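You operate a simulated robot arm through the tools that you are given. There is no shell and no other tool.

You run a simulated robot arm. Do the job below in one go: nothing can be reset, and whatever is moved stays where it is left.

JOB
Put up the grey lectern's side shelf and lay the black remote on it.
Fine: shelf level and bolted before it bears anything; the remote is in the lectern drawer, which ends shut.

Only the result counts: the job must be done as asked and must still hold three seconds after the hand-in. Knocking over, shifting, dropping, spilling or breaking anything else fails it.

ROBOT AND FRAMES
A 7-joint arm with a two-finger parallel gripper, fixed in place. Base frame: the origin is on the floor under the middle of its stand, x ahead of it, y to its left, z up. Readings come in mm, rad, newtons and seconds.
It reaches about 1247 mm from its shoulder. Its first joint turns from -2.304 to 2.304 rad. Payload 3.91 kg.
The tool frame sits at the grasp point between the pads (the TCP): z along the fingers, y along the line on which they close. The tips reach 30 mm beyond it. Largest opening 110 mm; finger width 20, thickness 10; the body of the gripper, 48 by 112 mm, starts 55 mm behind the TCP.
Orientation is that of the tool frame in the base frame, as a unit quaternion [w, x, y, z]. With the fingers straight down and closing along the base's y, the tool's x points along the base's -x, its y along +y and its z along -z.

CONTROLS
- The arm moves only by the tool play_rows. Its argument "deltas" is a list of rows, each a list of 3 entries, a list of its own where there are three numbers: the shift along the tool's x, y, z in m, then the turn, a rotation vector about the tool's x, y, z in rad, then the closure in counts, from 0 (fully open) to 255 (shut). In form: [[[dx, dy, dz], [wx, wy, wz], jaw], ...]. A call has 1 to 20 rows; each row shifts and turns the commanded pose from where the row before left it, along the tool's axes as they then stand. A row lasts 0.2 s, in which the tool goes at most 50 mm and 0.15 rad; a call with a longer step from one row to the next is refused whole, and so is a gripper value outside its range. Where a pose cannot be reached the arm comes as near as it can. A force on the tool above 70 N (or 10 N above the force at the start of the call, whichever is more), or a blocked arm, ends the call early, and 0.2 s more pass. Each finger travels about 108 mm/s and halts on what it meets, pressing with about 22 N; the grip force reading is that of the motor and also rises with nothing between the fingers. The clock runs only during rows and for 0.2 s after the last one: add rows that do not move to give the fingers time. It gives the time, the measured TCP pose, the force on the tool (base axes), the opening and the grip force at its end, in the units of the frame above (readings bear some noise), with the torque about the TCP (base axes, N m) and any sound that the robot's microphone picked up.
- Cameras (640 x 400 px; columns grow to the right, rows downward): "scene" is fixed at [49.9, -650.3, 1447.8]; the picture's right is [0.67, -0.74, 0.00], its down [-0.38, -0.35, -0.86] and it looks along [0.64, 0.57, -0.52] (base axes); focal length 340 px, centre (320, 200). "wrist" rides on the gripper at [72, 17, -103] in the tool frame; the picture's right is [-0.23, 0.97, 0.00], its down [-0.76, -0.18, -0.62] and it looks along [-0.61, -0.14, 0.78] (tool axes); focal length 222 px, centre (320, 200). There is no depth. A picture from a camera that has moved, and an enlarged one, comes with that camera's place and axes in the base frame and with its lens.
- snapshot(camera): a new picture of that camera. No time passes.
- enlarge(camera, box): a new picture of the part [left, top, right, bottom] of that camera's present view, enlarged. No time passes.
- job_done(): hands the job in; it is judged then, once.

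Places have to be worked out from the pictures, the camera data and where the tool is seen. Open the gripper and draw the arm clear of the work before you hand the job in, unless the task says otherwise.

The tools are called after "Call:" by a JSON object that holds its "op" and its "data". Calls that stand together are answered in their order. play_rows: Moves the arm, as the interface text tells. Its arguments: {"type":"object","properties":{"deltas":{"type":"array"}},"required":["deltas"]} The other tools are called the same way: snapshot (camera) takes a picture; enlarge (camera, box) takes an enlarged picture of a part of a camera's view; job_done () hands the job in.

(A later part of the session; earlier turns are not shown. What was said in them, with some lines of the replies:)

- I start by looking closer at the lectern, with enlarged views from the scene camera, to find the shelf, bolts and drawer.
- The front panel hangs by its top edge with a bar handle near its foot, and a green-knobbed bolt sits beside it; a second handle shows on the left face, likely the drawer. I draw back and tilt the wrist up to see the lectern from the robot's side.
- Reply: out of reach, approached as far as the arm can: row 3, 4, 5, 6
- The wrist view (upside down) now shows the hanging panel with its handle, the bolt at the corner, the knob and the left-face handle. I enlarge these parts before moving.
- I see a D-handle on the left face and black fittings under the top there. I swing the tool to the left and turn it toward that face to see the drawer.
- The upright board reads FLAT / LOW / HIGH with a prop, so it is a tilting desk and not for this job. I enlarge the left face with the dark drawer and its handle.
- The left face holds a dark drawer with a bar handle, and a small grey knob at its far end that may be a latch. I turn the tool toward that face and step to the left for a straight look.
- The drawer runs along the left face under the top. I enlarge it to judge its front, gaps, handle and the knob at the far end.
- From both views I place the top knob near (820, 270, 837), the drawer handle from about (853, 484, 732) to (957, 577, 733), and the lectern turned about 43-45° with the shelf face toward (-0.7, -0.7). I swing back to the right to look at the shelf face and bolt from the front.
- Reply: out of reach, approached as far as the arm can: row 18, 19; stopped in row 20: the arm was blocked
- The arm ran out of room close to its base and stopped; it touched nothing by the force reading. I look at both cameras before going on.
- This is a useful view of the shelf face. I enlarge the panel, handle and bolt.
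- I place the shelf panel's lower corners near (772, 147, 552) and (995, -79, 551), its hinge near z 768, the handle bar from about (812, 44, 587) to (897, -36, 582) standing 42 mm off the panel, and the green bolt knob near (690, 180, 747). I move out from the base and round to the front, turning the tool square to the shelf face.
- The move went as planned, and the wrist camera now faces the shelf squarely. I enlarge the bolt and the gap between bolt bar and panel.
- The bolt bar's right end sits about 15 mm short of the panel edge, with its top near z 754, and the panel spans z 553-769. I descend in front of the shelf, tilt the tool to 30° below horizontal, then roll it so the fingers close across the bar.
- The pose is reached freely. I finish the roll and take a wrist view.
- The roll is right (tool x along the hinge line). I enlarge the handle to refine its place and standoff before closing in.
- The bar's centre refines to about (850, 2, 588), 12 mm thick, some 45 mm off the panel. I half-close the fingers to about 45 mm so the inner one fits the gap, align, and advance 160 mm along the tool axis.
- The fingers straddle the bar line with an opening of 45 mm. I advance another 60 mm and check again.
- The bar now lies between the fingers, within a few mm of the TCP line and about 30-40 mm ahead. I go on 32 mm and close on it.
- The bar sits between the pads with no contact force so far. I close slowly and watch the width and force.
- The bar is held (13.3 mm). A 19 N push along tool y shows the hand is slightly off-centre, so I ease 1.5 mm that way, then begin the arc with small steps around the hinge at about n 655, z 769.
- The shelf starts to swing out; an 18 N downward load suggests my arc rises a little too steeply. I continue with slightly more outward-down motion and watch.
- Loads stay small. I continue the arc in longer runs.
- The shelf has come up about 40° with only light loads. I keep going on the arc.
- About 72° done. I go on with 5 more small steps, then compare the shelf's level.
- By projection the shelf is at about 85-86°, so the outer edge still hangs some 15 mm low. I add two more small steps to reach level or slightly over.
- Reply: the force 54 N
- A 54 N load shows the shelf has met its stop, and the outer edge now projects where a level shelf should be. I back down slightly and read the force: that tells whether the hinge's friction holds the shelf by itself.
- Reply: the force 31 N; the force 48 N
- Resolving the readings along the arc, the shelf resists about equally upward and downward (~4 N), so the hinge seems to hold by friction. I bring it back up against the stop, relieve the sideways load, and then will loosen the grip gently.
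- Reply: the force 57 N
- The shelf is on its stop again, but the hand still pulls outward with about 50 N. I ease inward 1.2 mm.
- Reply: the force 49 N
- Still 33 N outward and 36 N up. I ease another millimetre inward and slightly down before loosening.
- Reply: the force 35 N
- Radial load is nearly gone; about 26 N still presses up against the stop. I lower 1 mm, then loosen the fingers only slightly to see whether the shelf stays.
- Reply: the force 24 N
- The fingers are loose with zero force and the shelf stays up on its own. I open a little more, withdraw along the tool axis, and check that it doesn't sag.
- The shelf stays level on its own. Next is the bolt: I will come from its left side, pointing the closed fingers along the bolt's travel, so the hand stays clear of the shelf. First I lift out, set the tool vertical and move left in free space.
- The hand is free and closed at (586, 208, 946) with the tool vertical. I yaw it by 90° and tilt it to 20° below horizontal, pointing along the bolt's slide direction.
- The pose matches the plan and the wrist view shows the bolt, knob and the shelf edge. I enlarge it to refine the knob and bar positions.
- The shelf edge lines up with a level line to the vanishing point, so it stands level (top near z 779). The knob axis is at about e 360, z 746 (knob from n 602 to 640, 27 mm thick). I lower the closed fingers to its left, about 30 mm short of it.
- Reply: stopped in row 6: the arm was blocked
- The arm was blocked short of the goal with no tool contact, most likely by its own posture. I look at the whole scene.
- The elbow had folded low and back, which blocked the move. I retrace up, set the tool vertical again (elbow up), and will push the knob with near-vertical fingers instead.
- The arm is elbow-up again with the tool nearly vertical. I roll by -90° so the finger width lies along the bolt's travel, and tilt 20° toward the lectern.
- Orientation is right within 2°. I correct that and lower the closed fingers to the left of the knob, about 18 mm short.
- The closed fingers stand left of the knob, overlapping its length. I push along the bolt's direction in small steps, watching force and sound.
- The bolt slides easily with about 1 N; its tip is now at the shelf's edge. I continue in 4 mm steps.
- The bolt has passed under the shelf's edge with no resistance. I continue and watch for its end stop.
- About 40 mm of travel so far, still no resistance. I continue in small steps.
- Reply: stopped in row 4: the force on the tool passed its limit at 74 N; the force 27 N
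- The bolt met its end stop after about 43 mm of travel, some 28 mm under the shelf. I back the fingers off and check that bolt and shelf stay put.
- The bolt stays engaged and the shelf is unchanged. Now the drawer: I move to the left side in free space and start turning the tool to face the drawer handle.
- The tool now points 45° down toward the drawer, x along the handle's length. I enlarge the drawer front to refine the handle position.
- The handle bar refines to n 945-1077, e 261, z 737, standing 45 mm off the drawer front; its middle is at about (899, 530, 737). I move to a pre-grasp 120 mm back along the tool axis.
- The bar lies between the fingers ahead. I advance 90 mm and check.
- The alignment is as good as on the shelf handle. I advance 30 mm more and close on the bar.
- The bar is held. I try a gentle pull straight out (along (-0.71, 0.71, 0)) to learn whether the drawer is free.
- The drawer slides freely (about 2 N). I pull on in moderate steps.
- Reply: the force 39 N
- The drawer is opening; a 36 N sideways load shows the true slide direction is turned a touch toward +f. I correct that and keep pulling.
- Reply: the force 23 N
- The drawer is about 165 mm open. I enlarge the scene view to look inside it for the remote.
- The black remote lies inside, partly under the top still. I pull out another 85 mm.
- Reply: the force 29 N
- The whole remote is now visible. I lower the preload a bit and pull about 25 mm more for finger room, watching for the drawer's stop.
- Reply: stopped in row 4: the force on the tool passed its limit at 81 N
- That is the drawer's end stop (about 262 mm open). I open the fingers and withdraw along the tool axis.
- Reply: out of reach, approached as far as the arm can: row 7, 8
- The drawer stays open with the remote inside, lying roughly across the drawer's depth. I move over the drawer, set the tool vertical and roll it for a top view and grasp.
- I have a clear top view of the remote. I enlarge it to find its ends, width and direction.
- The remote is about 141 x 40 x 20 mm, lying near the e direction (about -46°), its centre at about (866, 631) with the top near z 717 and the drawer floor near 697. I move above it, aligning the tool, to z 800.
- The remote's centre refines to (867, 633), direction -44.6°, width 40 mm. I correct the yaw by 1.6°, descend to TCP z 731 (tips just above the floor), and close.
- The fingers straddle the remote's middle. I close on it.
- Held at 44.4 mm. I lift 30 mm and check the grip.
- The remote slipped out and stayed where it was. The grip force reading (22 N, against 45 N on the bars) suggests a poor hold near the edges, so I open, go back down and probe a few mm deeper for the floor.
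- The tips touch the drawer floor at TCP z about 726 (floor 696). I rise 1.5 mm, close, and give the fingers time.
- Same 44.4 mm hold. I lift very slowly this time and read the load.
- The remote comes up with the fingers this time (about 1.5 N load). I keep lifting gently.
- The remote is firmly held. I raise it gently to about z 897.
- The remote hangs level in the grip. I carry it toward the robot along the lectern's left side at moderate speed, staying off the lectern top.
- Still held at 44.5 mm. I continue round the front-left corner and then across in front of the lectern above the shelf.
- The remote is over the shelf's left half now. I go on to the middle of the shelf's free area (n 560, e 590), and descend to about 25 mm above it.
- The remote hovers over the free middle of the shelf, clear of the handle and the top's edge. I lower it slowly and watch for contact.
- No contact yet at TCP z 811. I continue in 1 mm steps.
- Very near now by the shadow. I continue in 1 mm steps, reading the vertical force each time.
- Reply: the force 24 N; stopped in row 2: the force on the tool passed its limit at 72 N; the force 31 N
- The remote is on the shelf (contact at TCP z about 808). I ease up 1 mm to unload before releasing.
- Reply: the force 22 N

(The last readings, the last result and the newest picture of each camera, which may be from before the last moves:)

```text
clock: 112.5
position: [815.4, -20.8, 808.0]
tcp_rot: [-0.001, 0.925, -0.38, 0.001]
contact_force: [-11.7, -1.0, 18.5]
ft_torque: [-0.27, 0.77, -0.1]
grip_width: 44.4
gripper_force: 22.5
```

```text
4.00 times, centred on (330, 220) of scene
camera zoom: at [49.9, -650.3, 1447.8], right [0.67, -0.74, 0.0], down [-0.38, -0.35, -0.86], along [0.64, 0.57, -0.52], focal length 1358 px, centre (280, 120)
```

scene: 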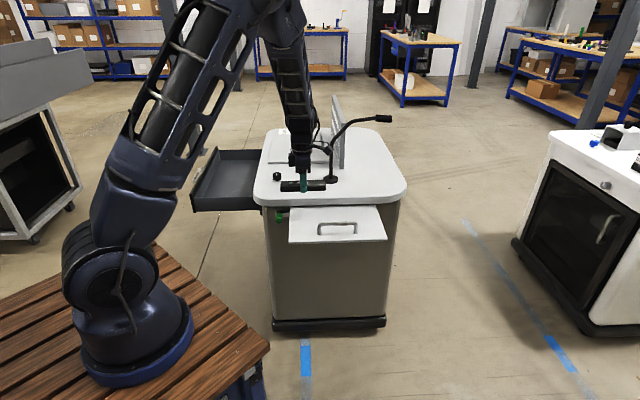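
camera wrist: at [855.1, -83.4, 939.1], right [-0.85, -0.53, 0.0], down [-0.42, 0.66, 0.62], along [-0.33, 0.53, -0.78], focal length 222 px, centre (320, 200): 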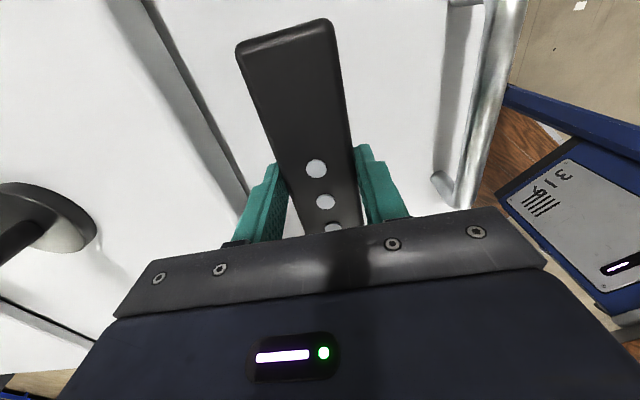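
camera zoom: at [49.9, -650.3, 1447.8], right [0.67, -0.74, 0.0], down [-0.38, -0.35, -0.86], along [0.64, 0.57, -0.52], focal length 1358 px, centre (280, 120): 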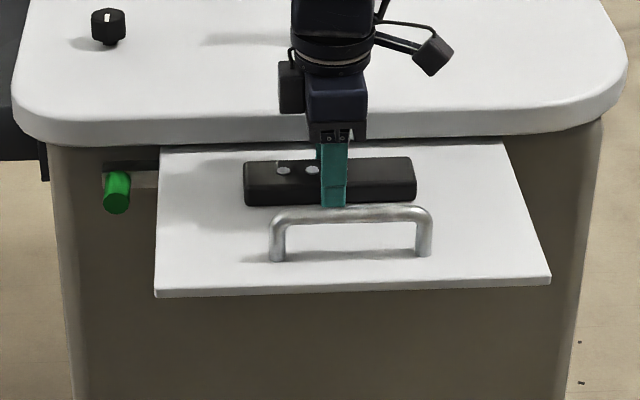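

About 18 N remains; I ease up one more millimetre, then open to 60 mm gently.

Call:
{"op": "play_rows", "data": {"deltas": [[[0, 0, -0.001], [0, 0, 0], 255], [[0, 0, 0], [0, 0, 0], 255]]}}

Call:
{"op": "play_rows", "data": {"deltas": [[[0, 0, 0], [0, 0, 0], 145], [[0, 0, 0], [0, 0, 0], 130], [[0, 0, 0], [0, 0, 0], 116], [[0, 0, 0], [0, 0, 0], 116]]}}

Call:
{"op": "snapshot", "data": {"camera": "wrist"}}

Call:
{"op": "enlarge", "data": {"camera": "scene", "box": [260, 170, 400, 270]}}

```text
clock: 113.1
position: [815.3, -21.1, 808.4]
tcp_rot: [-0.001, 0.925, -0.38, 0.003]
contact_force: [-0.3, -0.8, -0.8]
ft_torque: [-0.01, 0.01, -0.02]
grip_width: 44.2
gripper_force: 22.2
```

```text
clock: 114.1
position: [815.4, -20.1, 808.3]
tcp_rot: [-0.001, 0.925, -0.38, 0.003]
contact_force: [1.1, -0.1, 0.2]
ft_torque: [-0.03, 0.01, 0.0]
grip_width: 59.8
gripper_force: 0.0
```

```text
taken
camera wrist: at [856.0, -83.2, 911.9], right [-0.85, -0.53, 0.0], down [-0.42, 0.66, 0.62], along [-0.33, 0.53, -0.78], focal length 222 px, centre (320, 200)
```

wrist: 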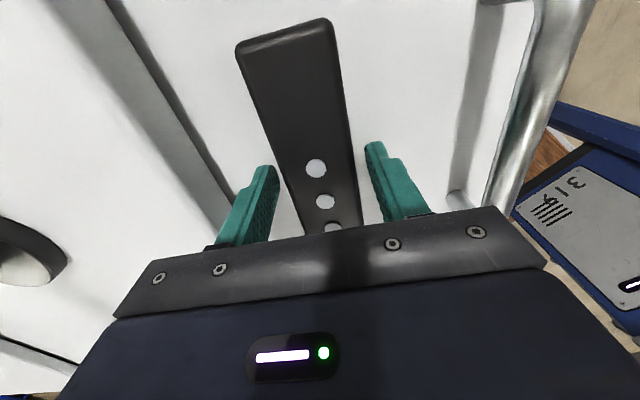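

```text
4.00 times, centred on (330, 220) of scene
camera zoom: at [49.9, -650.3, 1447.8], right [0.67, -0.74, 0.0], down [-0.38, -0.35, -0.86], along [0.64, 0.57, -0.52], focal length 1358 px, centre (280, 120)
```

zoom: 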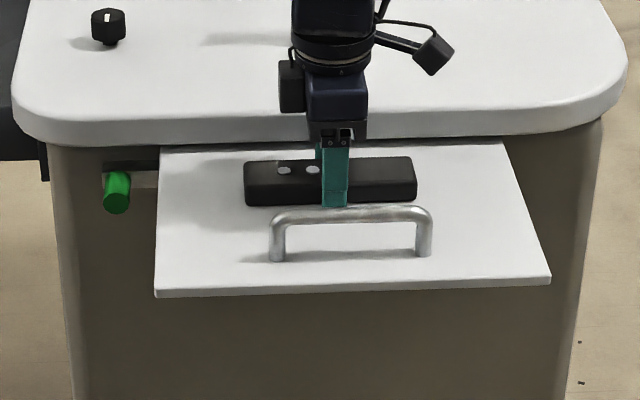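

The remote lies free on the shelf. I rise straight up and check that nothing moved.

Call:
{"op": "play_rows", "data": {"deltas": [[[0, 0, -0.005], [0, 0, 0], 116], [[0, 0, -0.01], [0, 0, 0], 116], [[0, 0, -0.02], [0, 0, 0], 116], [[0, 0, -0.03], [0, 0, 0], 116], [[0, 0, -0.035], [0, 0, 0], 116], [[0, 0, -0.03], [0, 0, 0], 116]]}}

Call:
{"op": "snapshot", "data": {"camera": "wrist"}}

Call:
{"op": "enlarge", "data": {"camera": "scene", "box": [240, 150, 420, 280]}}

```text
clock: 115.5
position: [814.0, -20.6, 937.1]
tcp_rot: [-0.001, 0.925, -0.38, 0.002]
contact_force: [-1.4, -0.2, 0.2]
ft_torque: [-0.01, 0.03, 0.0]
grip_width: 60.0
gripper_force: 0.0
```

```text
taken
camera wrist: at [855.2, -83.2, 1041.0], right [-0.85, -0.53, 0.0], down [-0.42, 0.66, 0.62], along [-0.33, 0.53, -0.78], focal length 222 px, centre (320, 200)
```

wrist: 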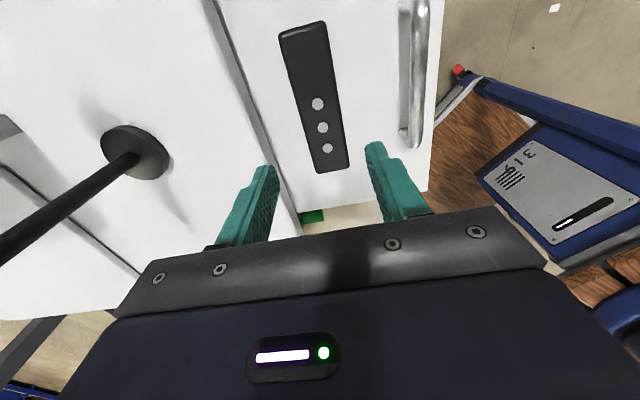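

```text
3.08 times, centred on (330, 215) of scene
camera zoom: at [49.9, -650.3, 1447.8], right [0.67, -0.74, 0.0], down [-0.38, -0.35, -0.86], along [0.64, 0.57, -0.52], focal length 1045 px, centre (289, 154)
```

zoom: 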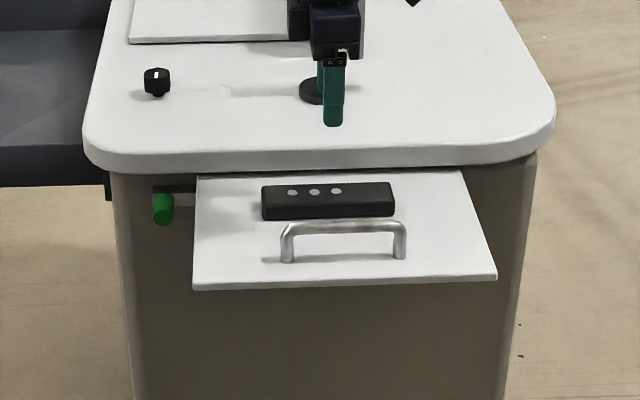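

Remote and shelf are at rest. Now I return round the front to the left side to shut the drawer.

Call:
{"op": "play_rows", "data": {"deltas": [[[-0.02, -0.001, -0.0016], [0, 0, 0], 151], [[-0.04, -0.002, -0.0016], [0, 0, 0], 151], [[-0.04, -0.002, -0.0016], [0, 0, 0], 151], [[-0.04, -0.002, -0.0016], [0, 0, 0], 151], [[-0.04, -0.002, -0.0016], [0, 0, 0], 151], [[-0.04, -0.002, -0.0016], [0, 0, 0], 151], [[-0.04, -0.002, -0.0016], [0, 0, 0], 151], [[-0.04, -0.002, -0.0016], [0, 0, 0], 151], [[-0.02, -0.001, -0.0016], [0, 0, 0], 151], [[-0.0265, -0.0347, -0.001], [0, 0, 0], 151], [[-0.0265, -0.0347, -0.001], [0, 0, 0], 151], [[-0.0265, -0.0347, -0.001], [0, 0, 0], 151], [[-0.0265, -0.0347, -0.001], [0, 0, 0], 151], [[-0.0265, -0.0347, -0.001], [0, 0, 0], 151], [[-0.0265, -0.0347, -0.001], [0, 0, 0], 151], [[-0.0265, -0.0347, -0.001], [0, 0, 0], 151], [[-0.0265, -0.0347, -0.001], [0, 0, 0], 151]]}}

Call:
{"op": "play_rows", "data": {"deltas": [[[0, 0, 0], [0, 0, 0.1428], 151], [[0, 0, 0], [0, 0, 0.1428], 151], [[0, 0, 0], [0, 0, 0.1428], 151], [[0, 0, 0], [0, 0, 0.1428], 151], [[0, 0, 0], [0, 0, 0.1428], 151], [[0, 0, 0], [0, 0, 0.1428], 151], [[0, 0, 0], [0, 0, 0.1428], 151], [[0, 0, 0], [0, 0, 0.1428], 151], [[0, 0, 0], [0, 0, 0.1428], 151], [[0, 0, 0], [0, 0, 0.1428], 151], [[0, 0, 0], [0, 0, 0.1428], 151], [[0, 0, 0], [0.1309, 0, 0], 151], [[0, 0, 0], [0.1309, 0, 0], 151], [[0, 0, 0], [0.1309, 0, 0], 151], [[0, 0, 0], [0.1309, 0, 0], 151], [[0, 0, 0], [0.1309, 0, 0], 151], [[0, 0, 0], [0.1309, 0, 0], 151]]}}

Call:
{"op": "snapshot", "data": {"camera": "scene"}}

Call:
{"op": "snapshot", "data": {"camera": "wrist"}}

```text
clock: 119.1
position: [642.1, 562.4, 959.4]
tcp_rot: [-0.002, 0.926, -0.379, 0.002]
contact_force: [1.6, -1.0, -0.3]
ft_torque: [0.03, 0.04, -0.02]
grip_width: 45.2
gripper_force: 0.1
```

```text
clock: 122.7
position: [643.0, 562.1, 960.6]
tcp_rot: [0.151, -0.355, 0.852, -0.354]
contact_force: [0.4, -0.7, 0.2]
ft_torque: [0.03, 0.0, 0.02]
grip_width: 44.8
gripper_force: 0.1
```

```text
taken
```

scene: 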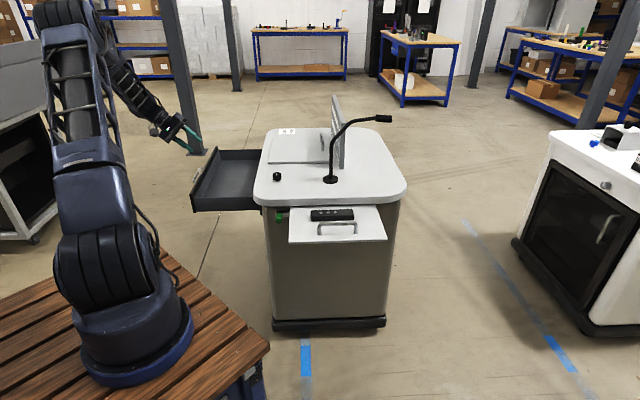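

```text
taken
camera wrist: at [532.5, 570.1, 1020.8], right [-0.33, 0.65, -0.69], down [0.31, 0.76, 0.57], along [0.89, -0.03, -0.45], focal length 222 px, centre (320, 200)
```

wrist: 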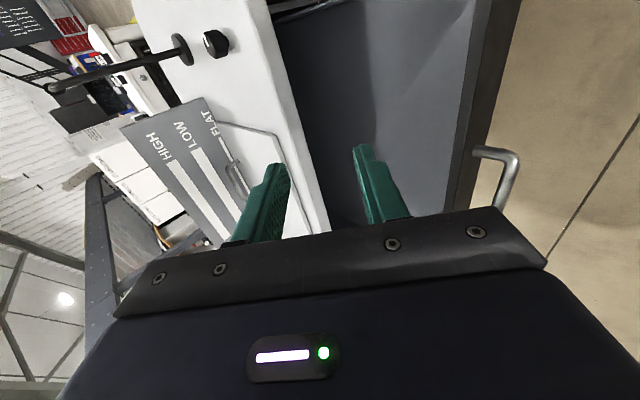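

The scene shows the remote on the shelf and the drawer still open. I move to a pre-grasp 90 mm off the opened drawer's handle.

Call:
{"op": "play_rows", "data": {"deltas": [[[-0.0262, 0.0337, 0.0024], [0, 0, 0], 151], [[-0.0262, 0.0337, 0.0024], [0, 0, 0], 151], [[-0.0262, 0.0337, 0.0024], [0, 0, 0], 151], [[-0.0262, 0.0337, 0.0024], [0, 0, 0], 151], [[-0.0262, 0.0337, 0.0024], [0, 0, 0], 151], [[-0.0262, 0.0337, 0.0024], [0, 0, 0], 151], [[0, 0, 0], [0, 0, 0], 151]]}}

Call:
{"op": "snapshot", "data": {"camera": "wrist"}}

Call:
{"op": "enlarge", "data": {"camera": "scene", "box": [165, 110, 295, 230]}}

```text
clock: 124.3
position: [659.2, 765.9, 805.1]
tcp_rot: [0.149, -0.356, 0.852, -0.354]
contact_force: [0.4, -0.6, -0.3]
ft_torque: [0.02, -0.02, -0.01]
grip_width: 44.6
gripper_force: 0.1
```

```text
taken
camera wrist: at [549.6, 774.7, 866.3], right [-0.33, 0.64, -0.69], down [0.31, 0.76, 0.57], along [0.89, -0.03, -0.45], focal length 222 px, centre (320, 200)
```

wrist: 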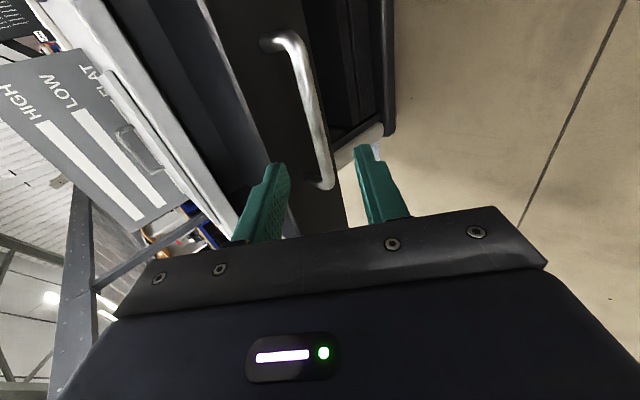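

```text
3.33 times, centred on (230, 170) of scene
camera zoom: at [49.9, -650.3, 1447.8], right [0.67, -0.74, 0.0], down [-0.38, -0.35, -0.86], along [0.64, 0.57, -0.52], focal length 1132 px, centre (620, 300)
```

zoom: 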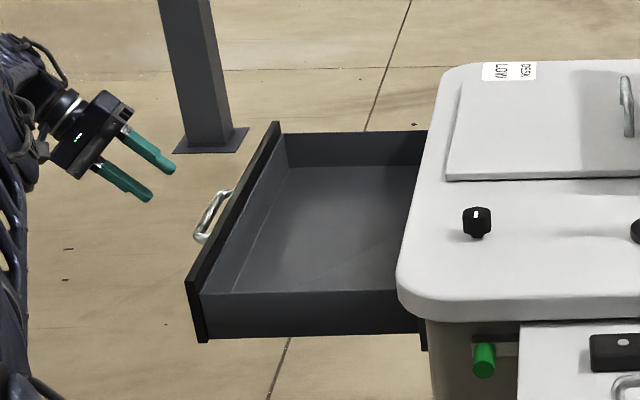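

The bar lies well between the fingers. I advance 75 mm and verify.

Call:
{"op": "play_rows", "data": {"deltas": [[[0, -0.0007, 0.02], [0, 0, 0], 151], [[0, -0.0007, 0.02], [0, 0, 0], 151], [[0, -0.0007, 0.02], [0, 0, 0], 151], [[0, -0.0007, 0.015], [0, 0, 0], 151], [[0, 0, 0], [0, 0, 0], 151]]}}

Call:
{"op": "snapshot", "data": {"camera": "wrist"}}

```text
clock: 125.5
position: [698.4, 728.3, 754.1]
tcp_rot: [0.149, -0.356, 0.852, -0.355]
contact_force: [0.4, -1.4, 0.4]
ft_torque: [0.0, -0.01, -0.03]
grip_width: 45.3
gripper_force: 0.1
```

```text
taken
camera wrist: at [588.2, 737.0, 815.6], right [-0.33, 0.64, -0.69], down [0.31, 0.76, 0.57], along [0.89, -0.03, -0.45], focal length 222 px, centre (320, 200)
```

wrist: 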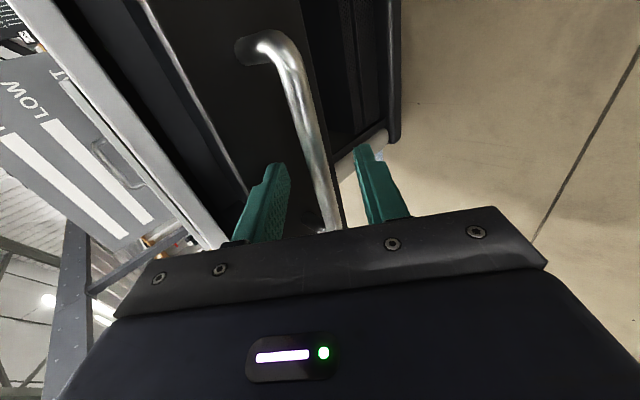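

Well aligned. I advance the last 10 mm and close on the bar.

Call:
{"op": "play_rows", "data": {"deltas": [[[0, 0, 0.01], [0, 0, 0], 151], [[0, 0, 0], [0, 0, 0], 200], [[0, 0, 0], [0, 0, 0], 255], [[0, 0, 0], [0, 0, 0], 255], [[0, 0, 0], [0, 0, 0], 255]]}}

```text
clock: 126.7
position: [704.3, 723.2, 749.9]
tcp_rot: [0.15, -0.354, 0.852, -0.355]
contact_force: [7.6, -11.4, 11.0]
ft_torque: [-0.57, 0.1, -0.63]
grip_width: 13.5
gripper_force: 45.5
```

Gripped. I push the drawer home along its slide, first a short run to check the loads.

Call:
{"op": "play_rows", "data": {"deltas": [[[0, -0.0045, 0.0055], [0, 0, 0], 255], [[0, -0.007, 0.0072], [0, 0, 0], 255], [[0, -0.0099, 0.0099], [0, 0, 0], 255], [[0, -0.0099, 0.0099], [0, 0, 0], 255]]}}

Call:
{"op": "play_rows", "data": {"deltas": [[[0, -0.0099, 0.0099], [0, 0, 0], 255], [[0, -0.0099, 0.0099], [0, 0, 0], 255], [[0, -0.0099, 0.0099], [0, 0, 0], 255], [[0, -0.0099, 0.0099], [0, 0, 0], 255], [[0, -0.0099, 0.0099], [0, 0, 0], 255]]}}

```text
clock: 127.7
position: [736.2, 690.9, 749.2]
tcp_rot: [0.151, -0.355, 0.852, -0.353]
contact_force: [2.0, 0.4, 26.6]
ft_torque: [-0.18, -0.41, 0.01]
grip_width: 13.8
gripper_force: 45.1
```

```text
clock: 128.9
position: [785.1, 641.7, 749.8]
tcp_rot: [0.15, -0.356, 0.852, -0.354]
contact_force: [-11.3, -12.8, 32.1]
ft_torque: [-0.51, -0.15, -0.58]
grip_width: 13.7
gripper_force: 45.1
```

It slides in well; I trim the height (32 N up) and sideways load a little and continue.

Call:
{"op": "play_rows", "data": {"deltas": [[[0.0005, -0.0107, 0.0091], [0, 0, 0], 255], [[0, -0.0101, 0.0097], [0, 0, 0], 255], [[0, -0.0099, 0.0099], [0, 0, 0], 255], [[0, -0.0099, 0.0099], [0, 0, 0], 255], [[0, -0.0099, 0.0099], [0, 0, 0], 255]]}}

Call:
{"op": "enlarge", "data": {"camera": "scene", "box": [185, 110, 325, 230]}}

```text
clock: 130.1
position: [835.3, 592.0, 748.7]
tcp_rot: [0.149, -0.356, 0.851, -0.355]
contact_force: [-1.4, -3.3, 7.0]
ft_torque: [0.22, -0.44, 0.07]
grip_width: 13.5
gripper_force: 45.4
```

```text
3.33 times, centred on (255, 170) of scene
camera zoom: at [49.9, -650.3, 1447.8], right [0.67, -0.74, 0.0], down [-0.38, -0.35, -0.86], along [0.64, 0.57, -0.52], focal length 1132 px, centre (537, 300)
```

zoom: 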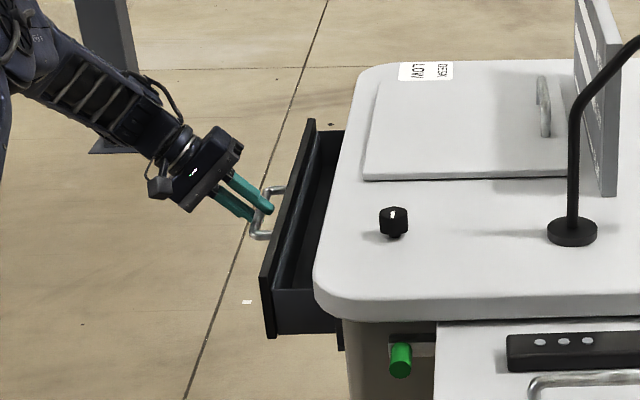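

About 79 mm remain. I push 56 mm more, then close in small steps until it seats.

Call:
{"op": "play_rows", "data": {"deltas": [[[0, -0.0099, 0.0099], [0, 0, 0], 255], [[0, -0.0099, 0.0099], [0, 0, 0], 255], [[0, -0.0099, 0.0099], [0, 0, 0], 255], [[0, -0.0099, 0.0099], [0, 0, 0], 255]]}}

Call:
{"op": "play_rows", "data": {"deltas": [[[0, -0.0035, 0.0035], [0, 0, 0], 255], [[0, -0.0035, 0.0035], [0, 0, 0], 255], [[0, -0.0021, 0.0021], [0, 0, 0], 255]]}}

```text
clock: 131.1
position: [875.0, 552.9, 748.5]
tcp_rot: [0.148, -0.355, 0.852, -0.355]
contact_force: [-18.1, -19.5, 4.3]
ft_torque: [-0.42, 0.26, -0.79]
grip_width: 13.7
gripper_force: 44.9
```

```text
clock: 131.9
position: [883.1, 542.6, 749.2]
tcp_rot: [0.149, -0.356, 0.852, -0.354]
contact_force: [-22.5, -23.3, -5.9]
ft_torque: [0.25, -0.18, 0.03]
grip_width: 13.9
gripper_force: 45.5
```

I relieve the sideways load and go on in 2 mm steps.

Call:
{"op": "play_rows", "data": {"deltas": [[[0.0008, -0.0014, 0.0014], [0, 0, 0], 255], [[0, -0.0014, 0.0014], [0, 0, 0], 255], [[0, -0.0014, 0.0014], [0, 0, 0], 255]]}}

Call:
{"op": "play_rows", "data": {"deltas": [[[0, -0.0014, 0.0014], [0, 0, 0], 255], [[0, -0.0014, 0.0014], [0, 0, 0], 255]]}}

Call:
{"op": "enlarge", "data": {"camera": "scene", "box": [205, 130, 305, 230]}}

```text
clock: 132.7
position: [888.2, 539.4, 749.0]
tcp_rot: [0.15, -0.356, 0.852, -0.353]
contact_force: [-14.1, -16.7, -16.0]
ft_torque: [0.29, -0.06, -0.07]
grip_width: 13.6
gripper_force: 44.9
```

```text
clock: 133.3
position: [888.6, 540.3, 748.8]
tcp_rot: [0.148, -0.356, 0.852, -0.354]
contact_force: [-31.8, -6.2, -15.8]
ft_torque: [-0.16, 0.79, -1.0]
grip_width: 13.5
gripper_force: 45.0
```

```text
4.00 times, centred on (255, 180) of scene
camera zoom: at [49.9, -650.3, 1447.8], right [0.67, -0.74, 0.0], down [-0.38, -0.35, -0.86], along [0.64, 0.57, -0.52], focal length 1358 px, centre (580, 280)
```

zoom: 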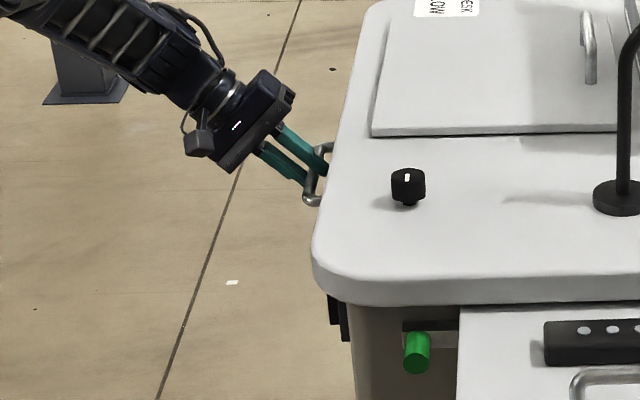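

The drawer now resists along its slide (18 N): it is seating. I press about 1.5 mm more to make sure it is fully shut.

Call:
{"op": "play_rows", "data": {"deltas": [[[0.0003, -0.001, 0.001], [0, 0, 0], 255], [[0, 0, 0], [0, 0, 0], 255]]}}

```text
clock: 133.9
position: [888.5, 539.2, 749.7]
tcp_rot: [0.149, -0.356, 0.852, -0.353]
contact_force: [-49.9, 9.1, -17.0]
ft_torque: [0.3, 0.85, -0.67]
grip_width: 13.7
gripper_force: 44.9
```

The drawer is against its stop (42 N without further motion). I relax the push, open the fingers and withdraw along the tool axis.

Call:
{"op": "play_rows", "data": {"deltas": [[[0, 0.0009, -0.0009], [0, 0, 0], 255], [[0, 0, 0], [0, 0, 0], 255]]}}

Call:
{"op": "play_rows", "data": {"deltas": [[[0, 0, 0], [0, 0, 0], 205], [[0, 0, 0], [0, 0, 0], 165], [[0, 0, 0], [0, 0, 0], 151], [[0, 0, -0.015], [0, 0, 0], 151], [[0, 0, -0.03], [0, 0, 0], 151], [[0, 0, -0.04], [0, 0, 0], 151], [[0, 0, -0.04], [0, 0, 0], 151]]}}

Call:
{"op": "snapshot", "data": {"camera": "wrist"}}

Call:
{"op": "enlarge", "data": {"camera": "scene", "box": [205, 130, 305, 230]}}

```text
clock: 134.5
position: [888.2, 539.1, 748.9]
tcp_rot: [0.149, -0.357, 0.852, -0.353]
contact_force: [-53.1, 13.7, -19.6]
ft_torque: [0.66, 0.59, -0.14]
grip_width: 13.6
gripper_force: 44.9
```

```text
clock: 136.1
position: [826.2, 597.9, 838.5]
tcp_rot: [0.149, -0.355, 0.852, -0.354]
contact_force: [-0.5, -1.2, 0.1]
ft_torque: [0.01, 0.01, 0.05]
grip_width: 44.9
gripper_force: 0.1
```

```text
taken
camera wrist: at [715.7, 607.8, 898.2], right [-0.33, 0.64, -0.69], down [0.31, 0.76, 0.57], along [0.89, -0.03, -0.45], focal length 222 px, centre (320, 200)
```

wrist: 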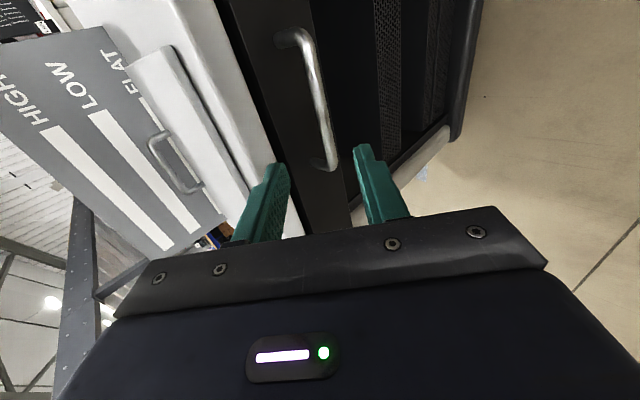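

```text
4.00 times, centred on (255, 180) of scene
camera zoom: at [49.9, -650.3, 1447.8], right [0.67, -0.74, 0.0], down [-0.38, -0.35, -0.86], along [0.64, 0.57, -0.52], focal length 1358 px, centre (580, 280)
```

zoom: 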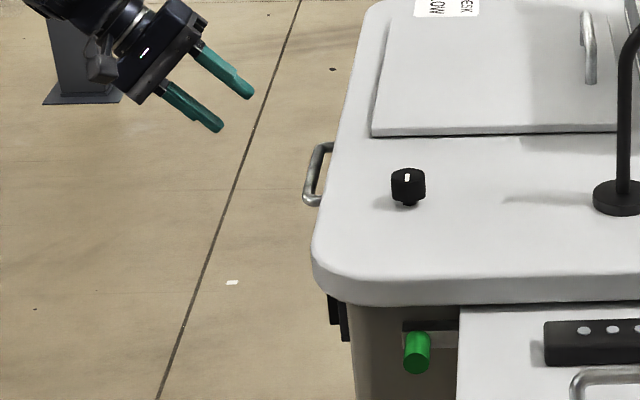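

The handle sits at the same pixels as before opening. I enlarge the drawer front and measure its plane to confirm it is fully shut.

Call:
{"op": "enlarge", "data": {"camera": "wrist", "box": [200, 0, 480, 180]}}

Call:
{"op": "enlarge", "data": {"camera": "scene", "box": [240, 155, 280, 225]}}

```text
2.22 times, centred on (340, 90) of wrist
camera zoom: at [715.7, 607.8, 898.2], right [-0.33, 0.64, -0.69], down [0.31, 0.76, 0.57], along [0.89, -0.03, -0.45], focal length 494 px, centre (276, 444)
```

zoom: 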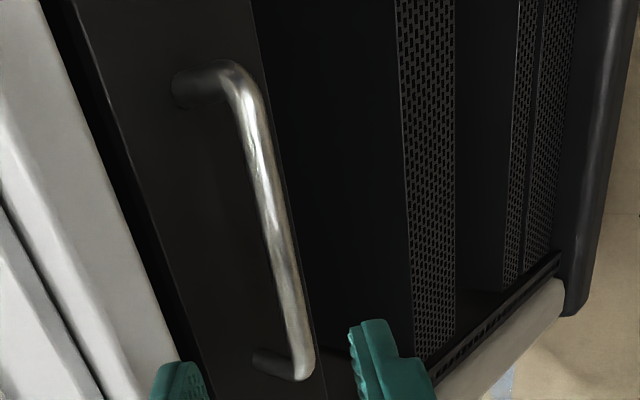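

```text
5.71 times, centred on (260, 190) of scene
camera zoom: at [49.9, -650.3, 1447.8], right [0.67, -0.74, 0.0], down [-0.38, -0.35, -0.86], along [0.64, 0.57, -0.52], focal length 1941 px, centre (663, 257)
```

zoom: 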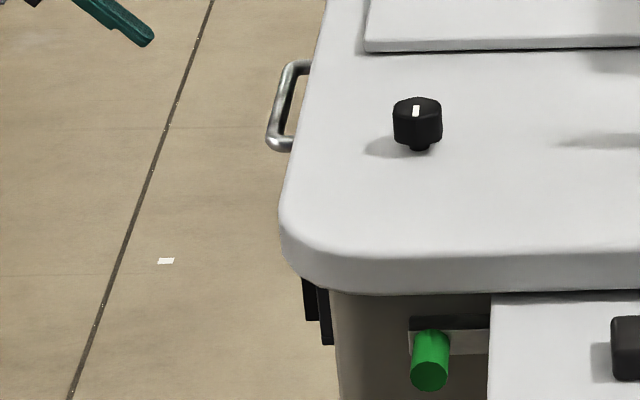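

The drawer front and handle match their shut positions to about a millimetre. I draw the arm clear, open the gripper, and then take final pictures of shelf, bolt and remote.

Call:
{"op": "play_rows", "data": {"deltas": [[[0.0209, -0.0064, -0.0364], [0, 0, 0], 100], [[0.0209, -0.0064, -0.0364], [0, 0, 0], 50], [[0.0209, -0.0064, -0.0364], [0, 0, 0], 0], [[0.0209, -0.0064, -0.0364], [0, 0, 0], 0], [[0, 0, 0], [0, 0, 0], 0], [[0, 0, 0], [0, 0, 0], 0]]}}

Call:
{"op": "snapshot", "data": {"camera": "scene"}}

Call:
{"op": "enlarge", "data": {"camera": "scene", "box": [250, 185, 400, 275]}}

Call:
{"op": "enlarge", "data": {"camera": "scene", "box": [255, 195, 315, 235]}}

```text
clock: 137.5
position: [707.0, 600.1, 960.1]
tcp_rot: [0.15, -0.356, 0.852, -0.354]
contact_force: [0.9, -1.0, -0.1]
ft_torque: [0.0, 0.01, -0.01]
grip_width: 110.0
gripper_force: 0.0
```

```text
taken
```

scene: 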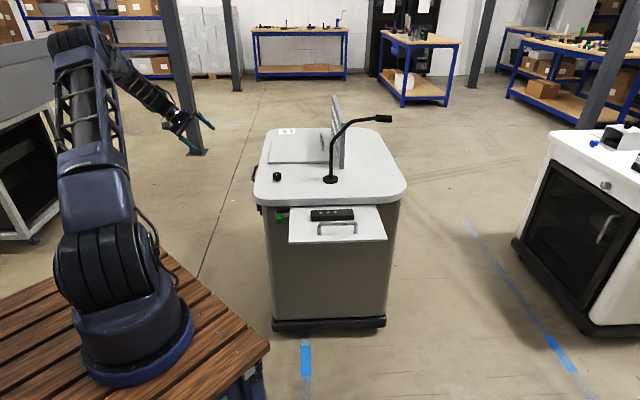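

```text
4.27 times, centred on (325, 230) of scene
camera zoom: at [49.9, -650.3, 1447.8], right [0.67, -0.74, 0.0], down [-0.38, -0.35, -0.86], along [0.64, 0.57, -0.52], focal length 1449 px, centre (299, 72)
```

zoom: 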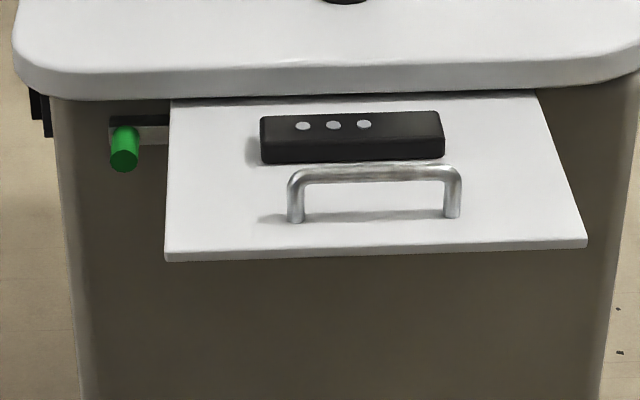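

```text
10.00 times, centred on (285, 215) of scene
camera zoom: at [49.9, -650.3, 1447.8], right [0.67, -0.74, 0.0], down [-0.38, -0.35, -0.86], along [0.64, 0.57, -0.52], focal length 3396 px, centre (670, 50)
```

zoom: 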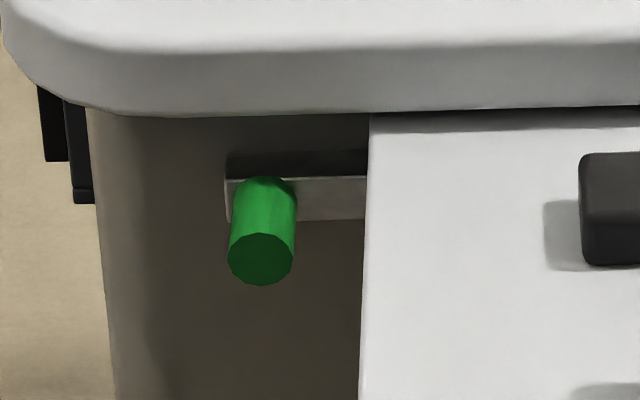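

Shelf edge, bolt and remote are all where they should be, unchanged to under a millimetre since the bolt went home. I back the arm off a little further, let a second pass, and check once more before handing in.

Call:
{"op": "play_rows", "data": {"deltas": [[[0.0209, -0.0064, -0.0364], [0, 0, 0], 0], [[0.0209, -0.0064, -0.0364], [0, 0, 0], 0], [[0, 0, 0], [0, 0, 0], 0], [[0, 0, 0], [0, 0, 0], 0], [[0, 0, 0], [0, 0, 0], 0], [[0, 0, 0], [0, 0, 0], 0]]}}

Call:
{"op": "enlarge", "data": {"camera": "scene", "box": [230, 90, 430, 340]}}

Call:
{"op": "enlarge", "data": {"camera": "scene", "box": [250, 185, 400, 275]}}

Call:
{"op": "snapshot", "data": {"camera": "wrist"}}

```text
clock: 138.9
position: [648.5, 599.0, 1018.9]
tcp_rot: [0.149, -0.356, 0.852, -0.355]
contact_force: [0.7, -0.7, 0.2]
ft_torque: [0.02, -0.01, -0.02]
grip_width: 109.8
gripper_force: 0.1
```

```text
1.60 times, centred on (330, 215) of scene
camera zoom: at [49.9, -650.3, 1447.8], right [0.67, -0.74, 0.0], down [-0.38, -0.35, -0.86], along [0.64, 0.57, -0.52], focal length 543 px, centre (304, 176)
```

zoom: 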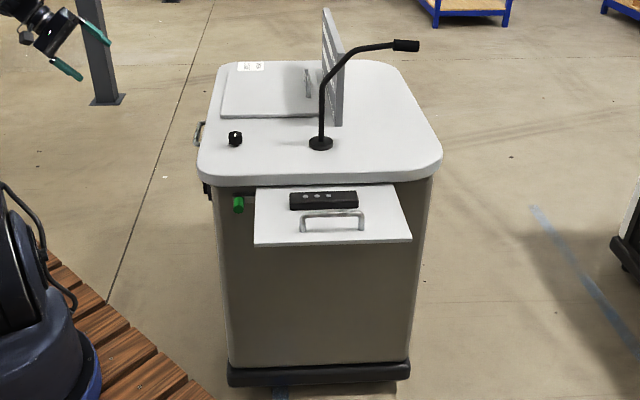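

```text
4.27 times, centred on (325, 230) of scene
camera zoom: at [49.9, -650.3, 1447.8], right [0.67, -0.74, 0.0], down [-0.38, -0.35, -0.86], along [0.64, 0.57, -0.52], focal length 1449 px, centre (299, 72)
```

zoom: 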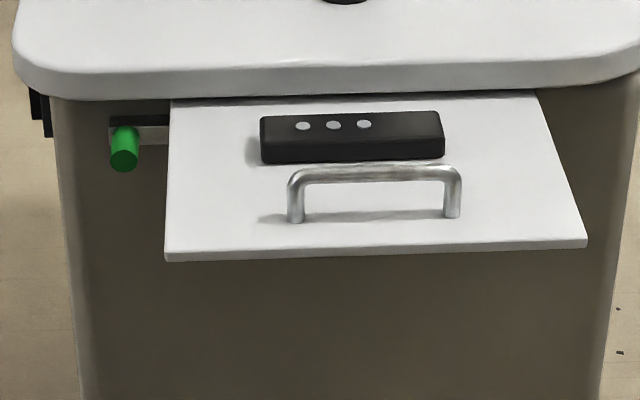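

```text
taken
camera wrist: at [537.1, 607.8, 1080.1], right [-0.33, 0.64, -0.69], down [0.31, 0.76, 0.57], along [0.89, -0.03, -0.45], focal length 222 px, centre (320, 200)
```

wrist: 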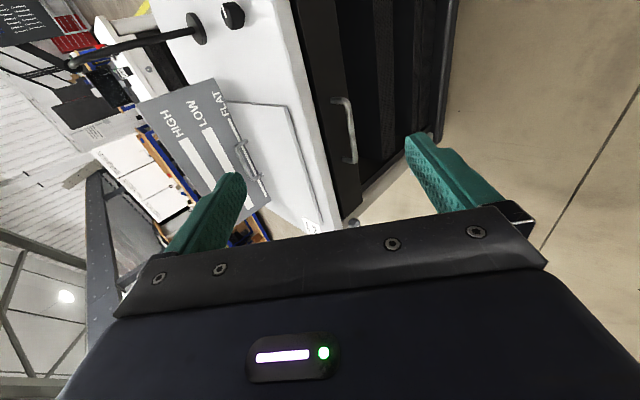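

Everything is at rest: the shelf is level and bolted, the remote lies on it, the drawer is shut, and the arm is clear with the gripper open. I hand the job in.

Call:
{"op": "job_done", "data": {}}

```text
The job is handed in.
```

I put up the lectern's side shelf, bolted it, and laid the black remote on it. The drawer is shut, and I've handed the job in.

- **Shelf:** I raised it until it met its stop. It looks level in the pictures, to about half a degree. The outer edge hadn't moved in the last picture.
- **Bolt:** I slid it about 43 mm to its end stop before anything went on the shelf. By my estimate it reaches about 28 mm under the shelf's edge. From the pictures there may be a gap of about 12 mm between bolt and shelf, so I can't tell whether the bolt carries the shelf. The hinge's own friction held the shelf up before I bolted it.
- **Remote:** My first grip slipped in the drawer, but the remote stayed where it was. The second grip held. When I set it down I pressed up to 72 N on the shelf for a moment; nothing shifted.
- **Drawer:** I pushed it in until it stopped moving. The handle matches its original position to about 2 mm.

Nothing else on the lectern appears to have moved. The gripper is open and the arm is clear of the lectern.
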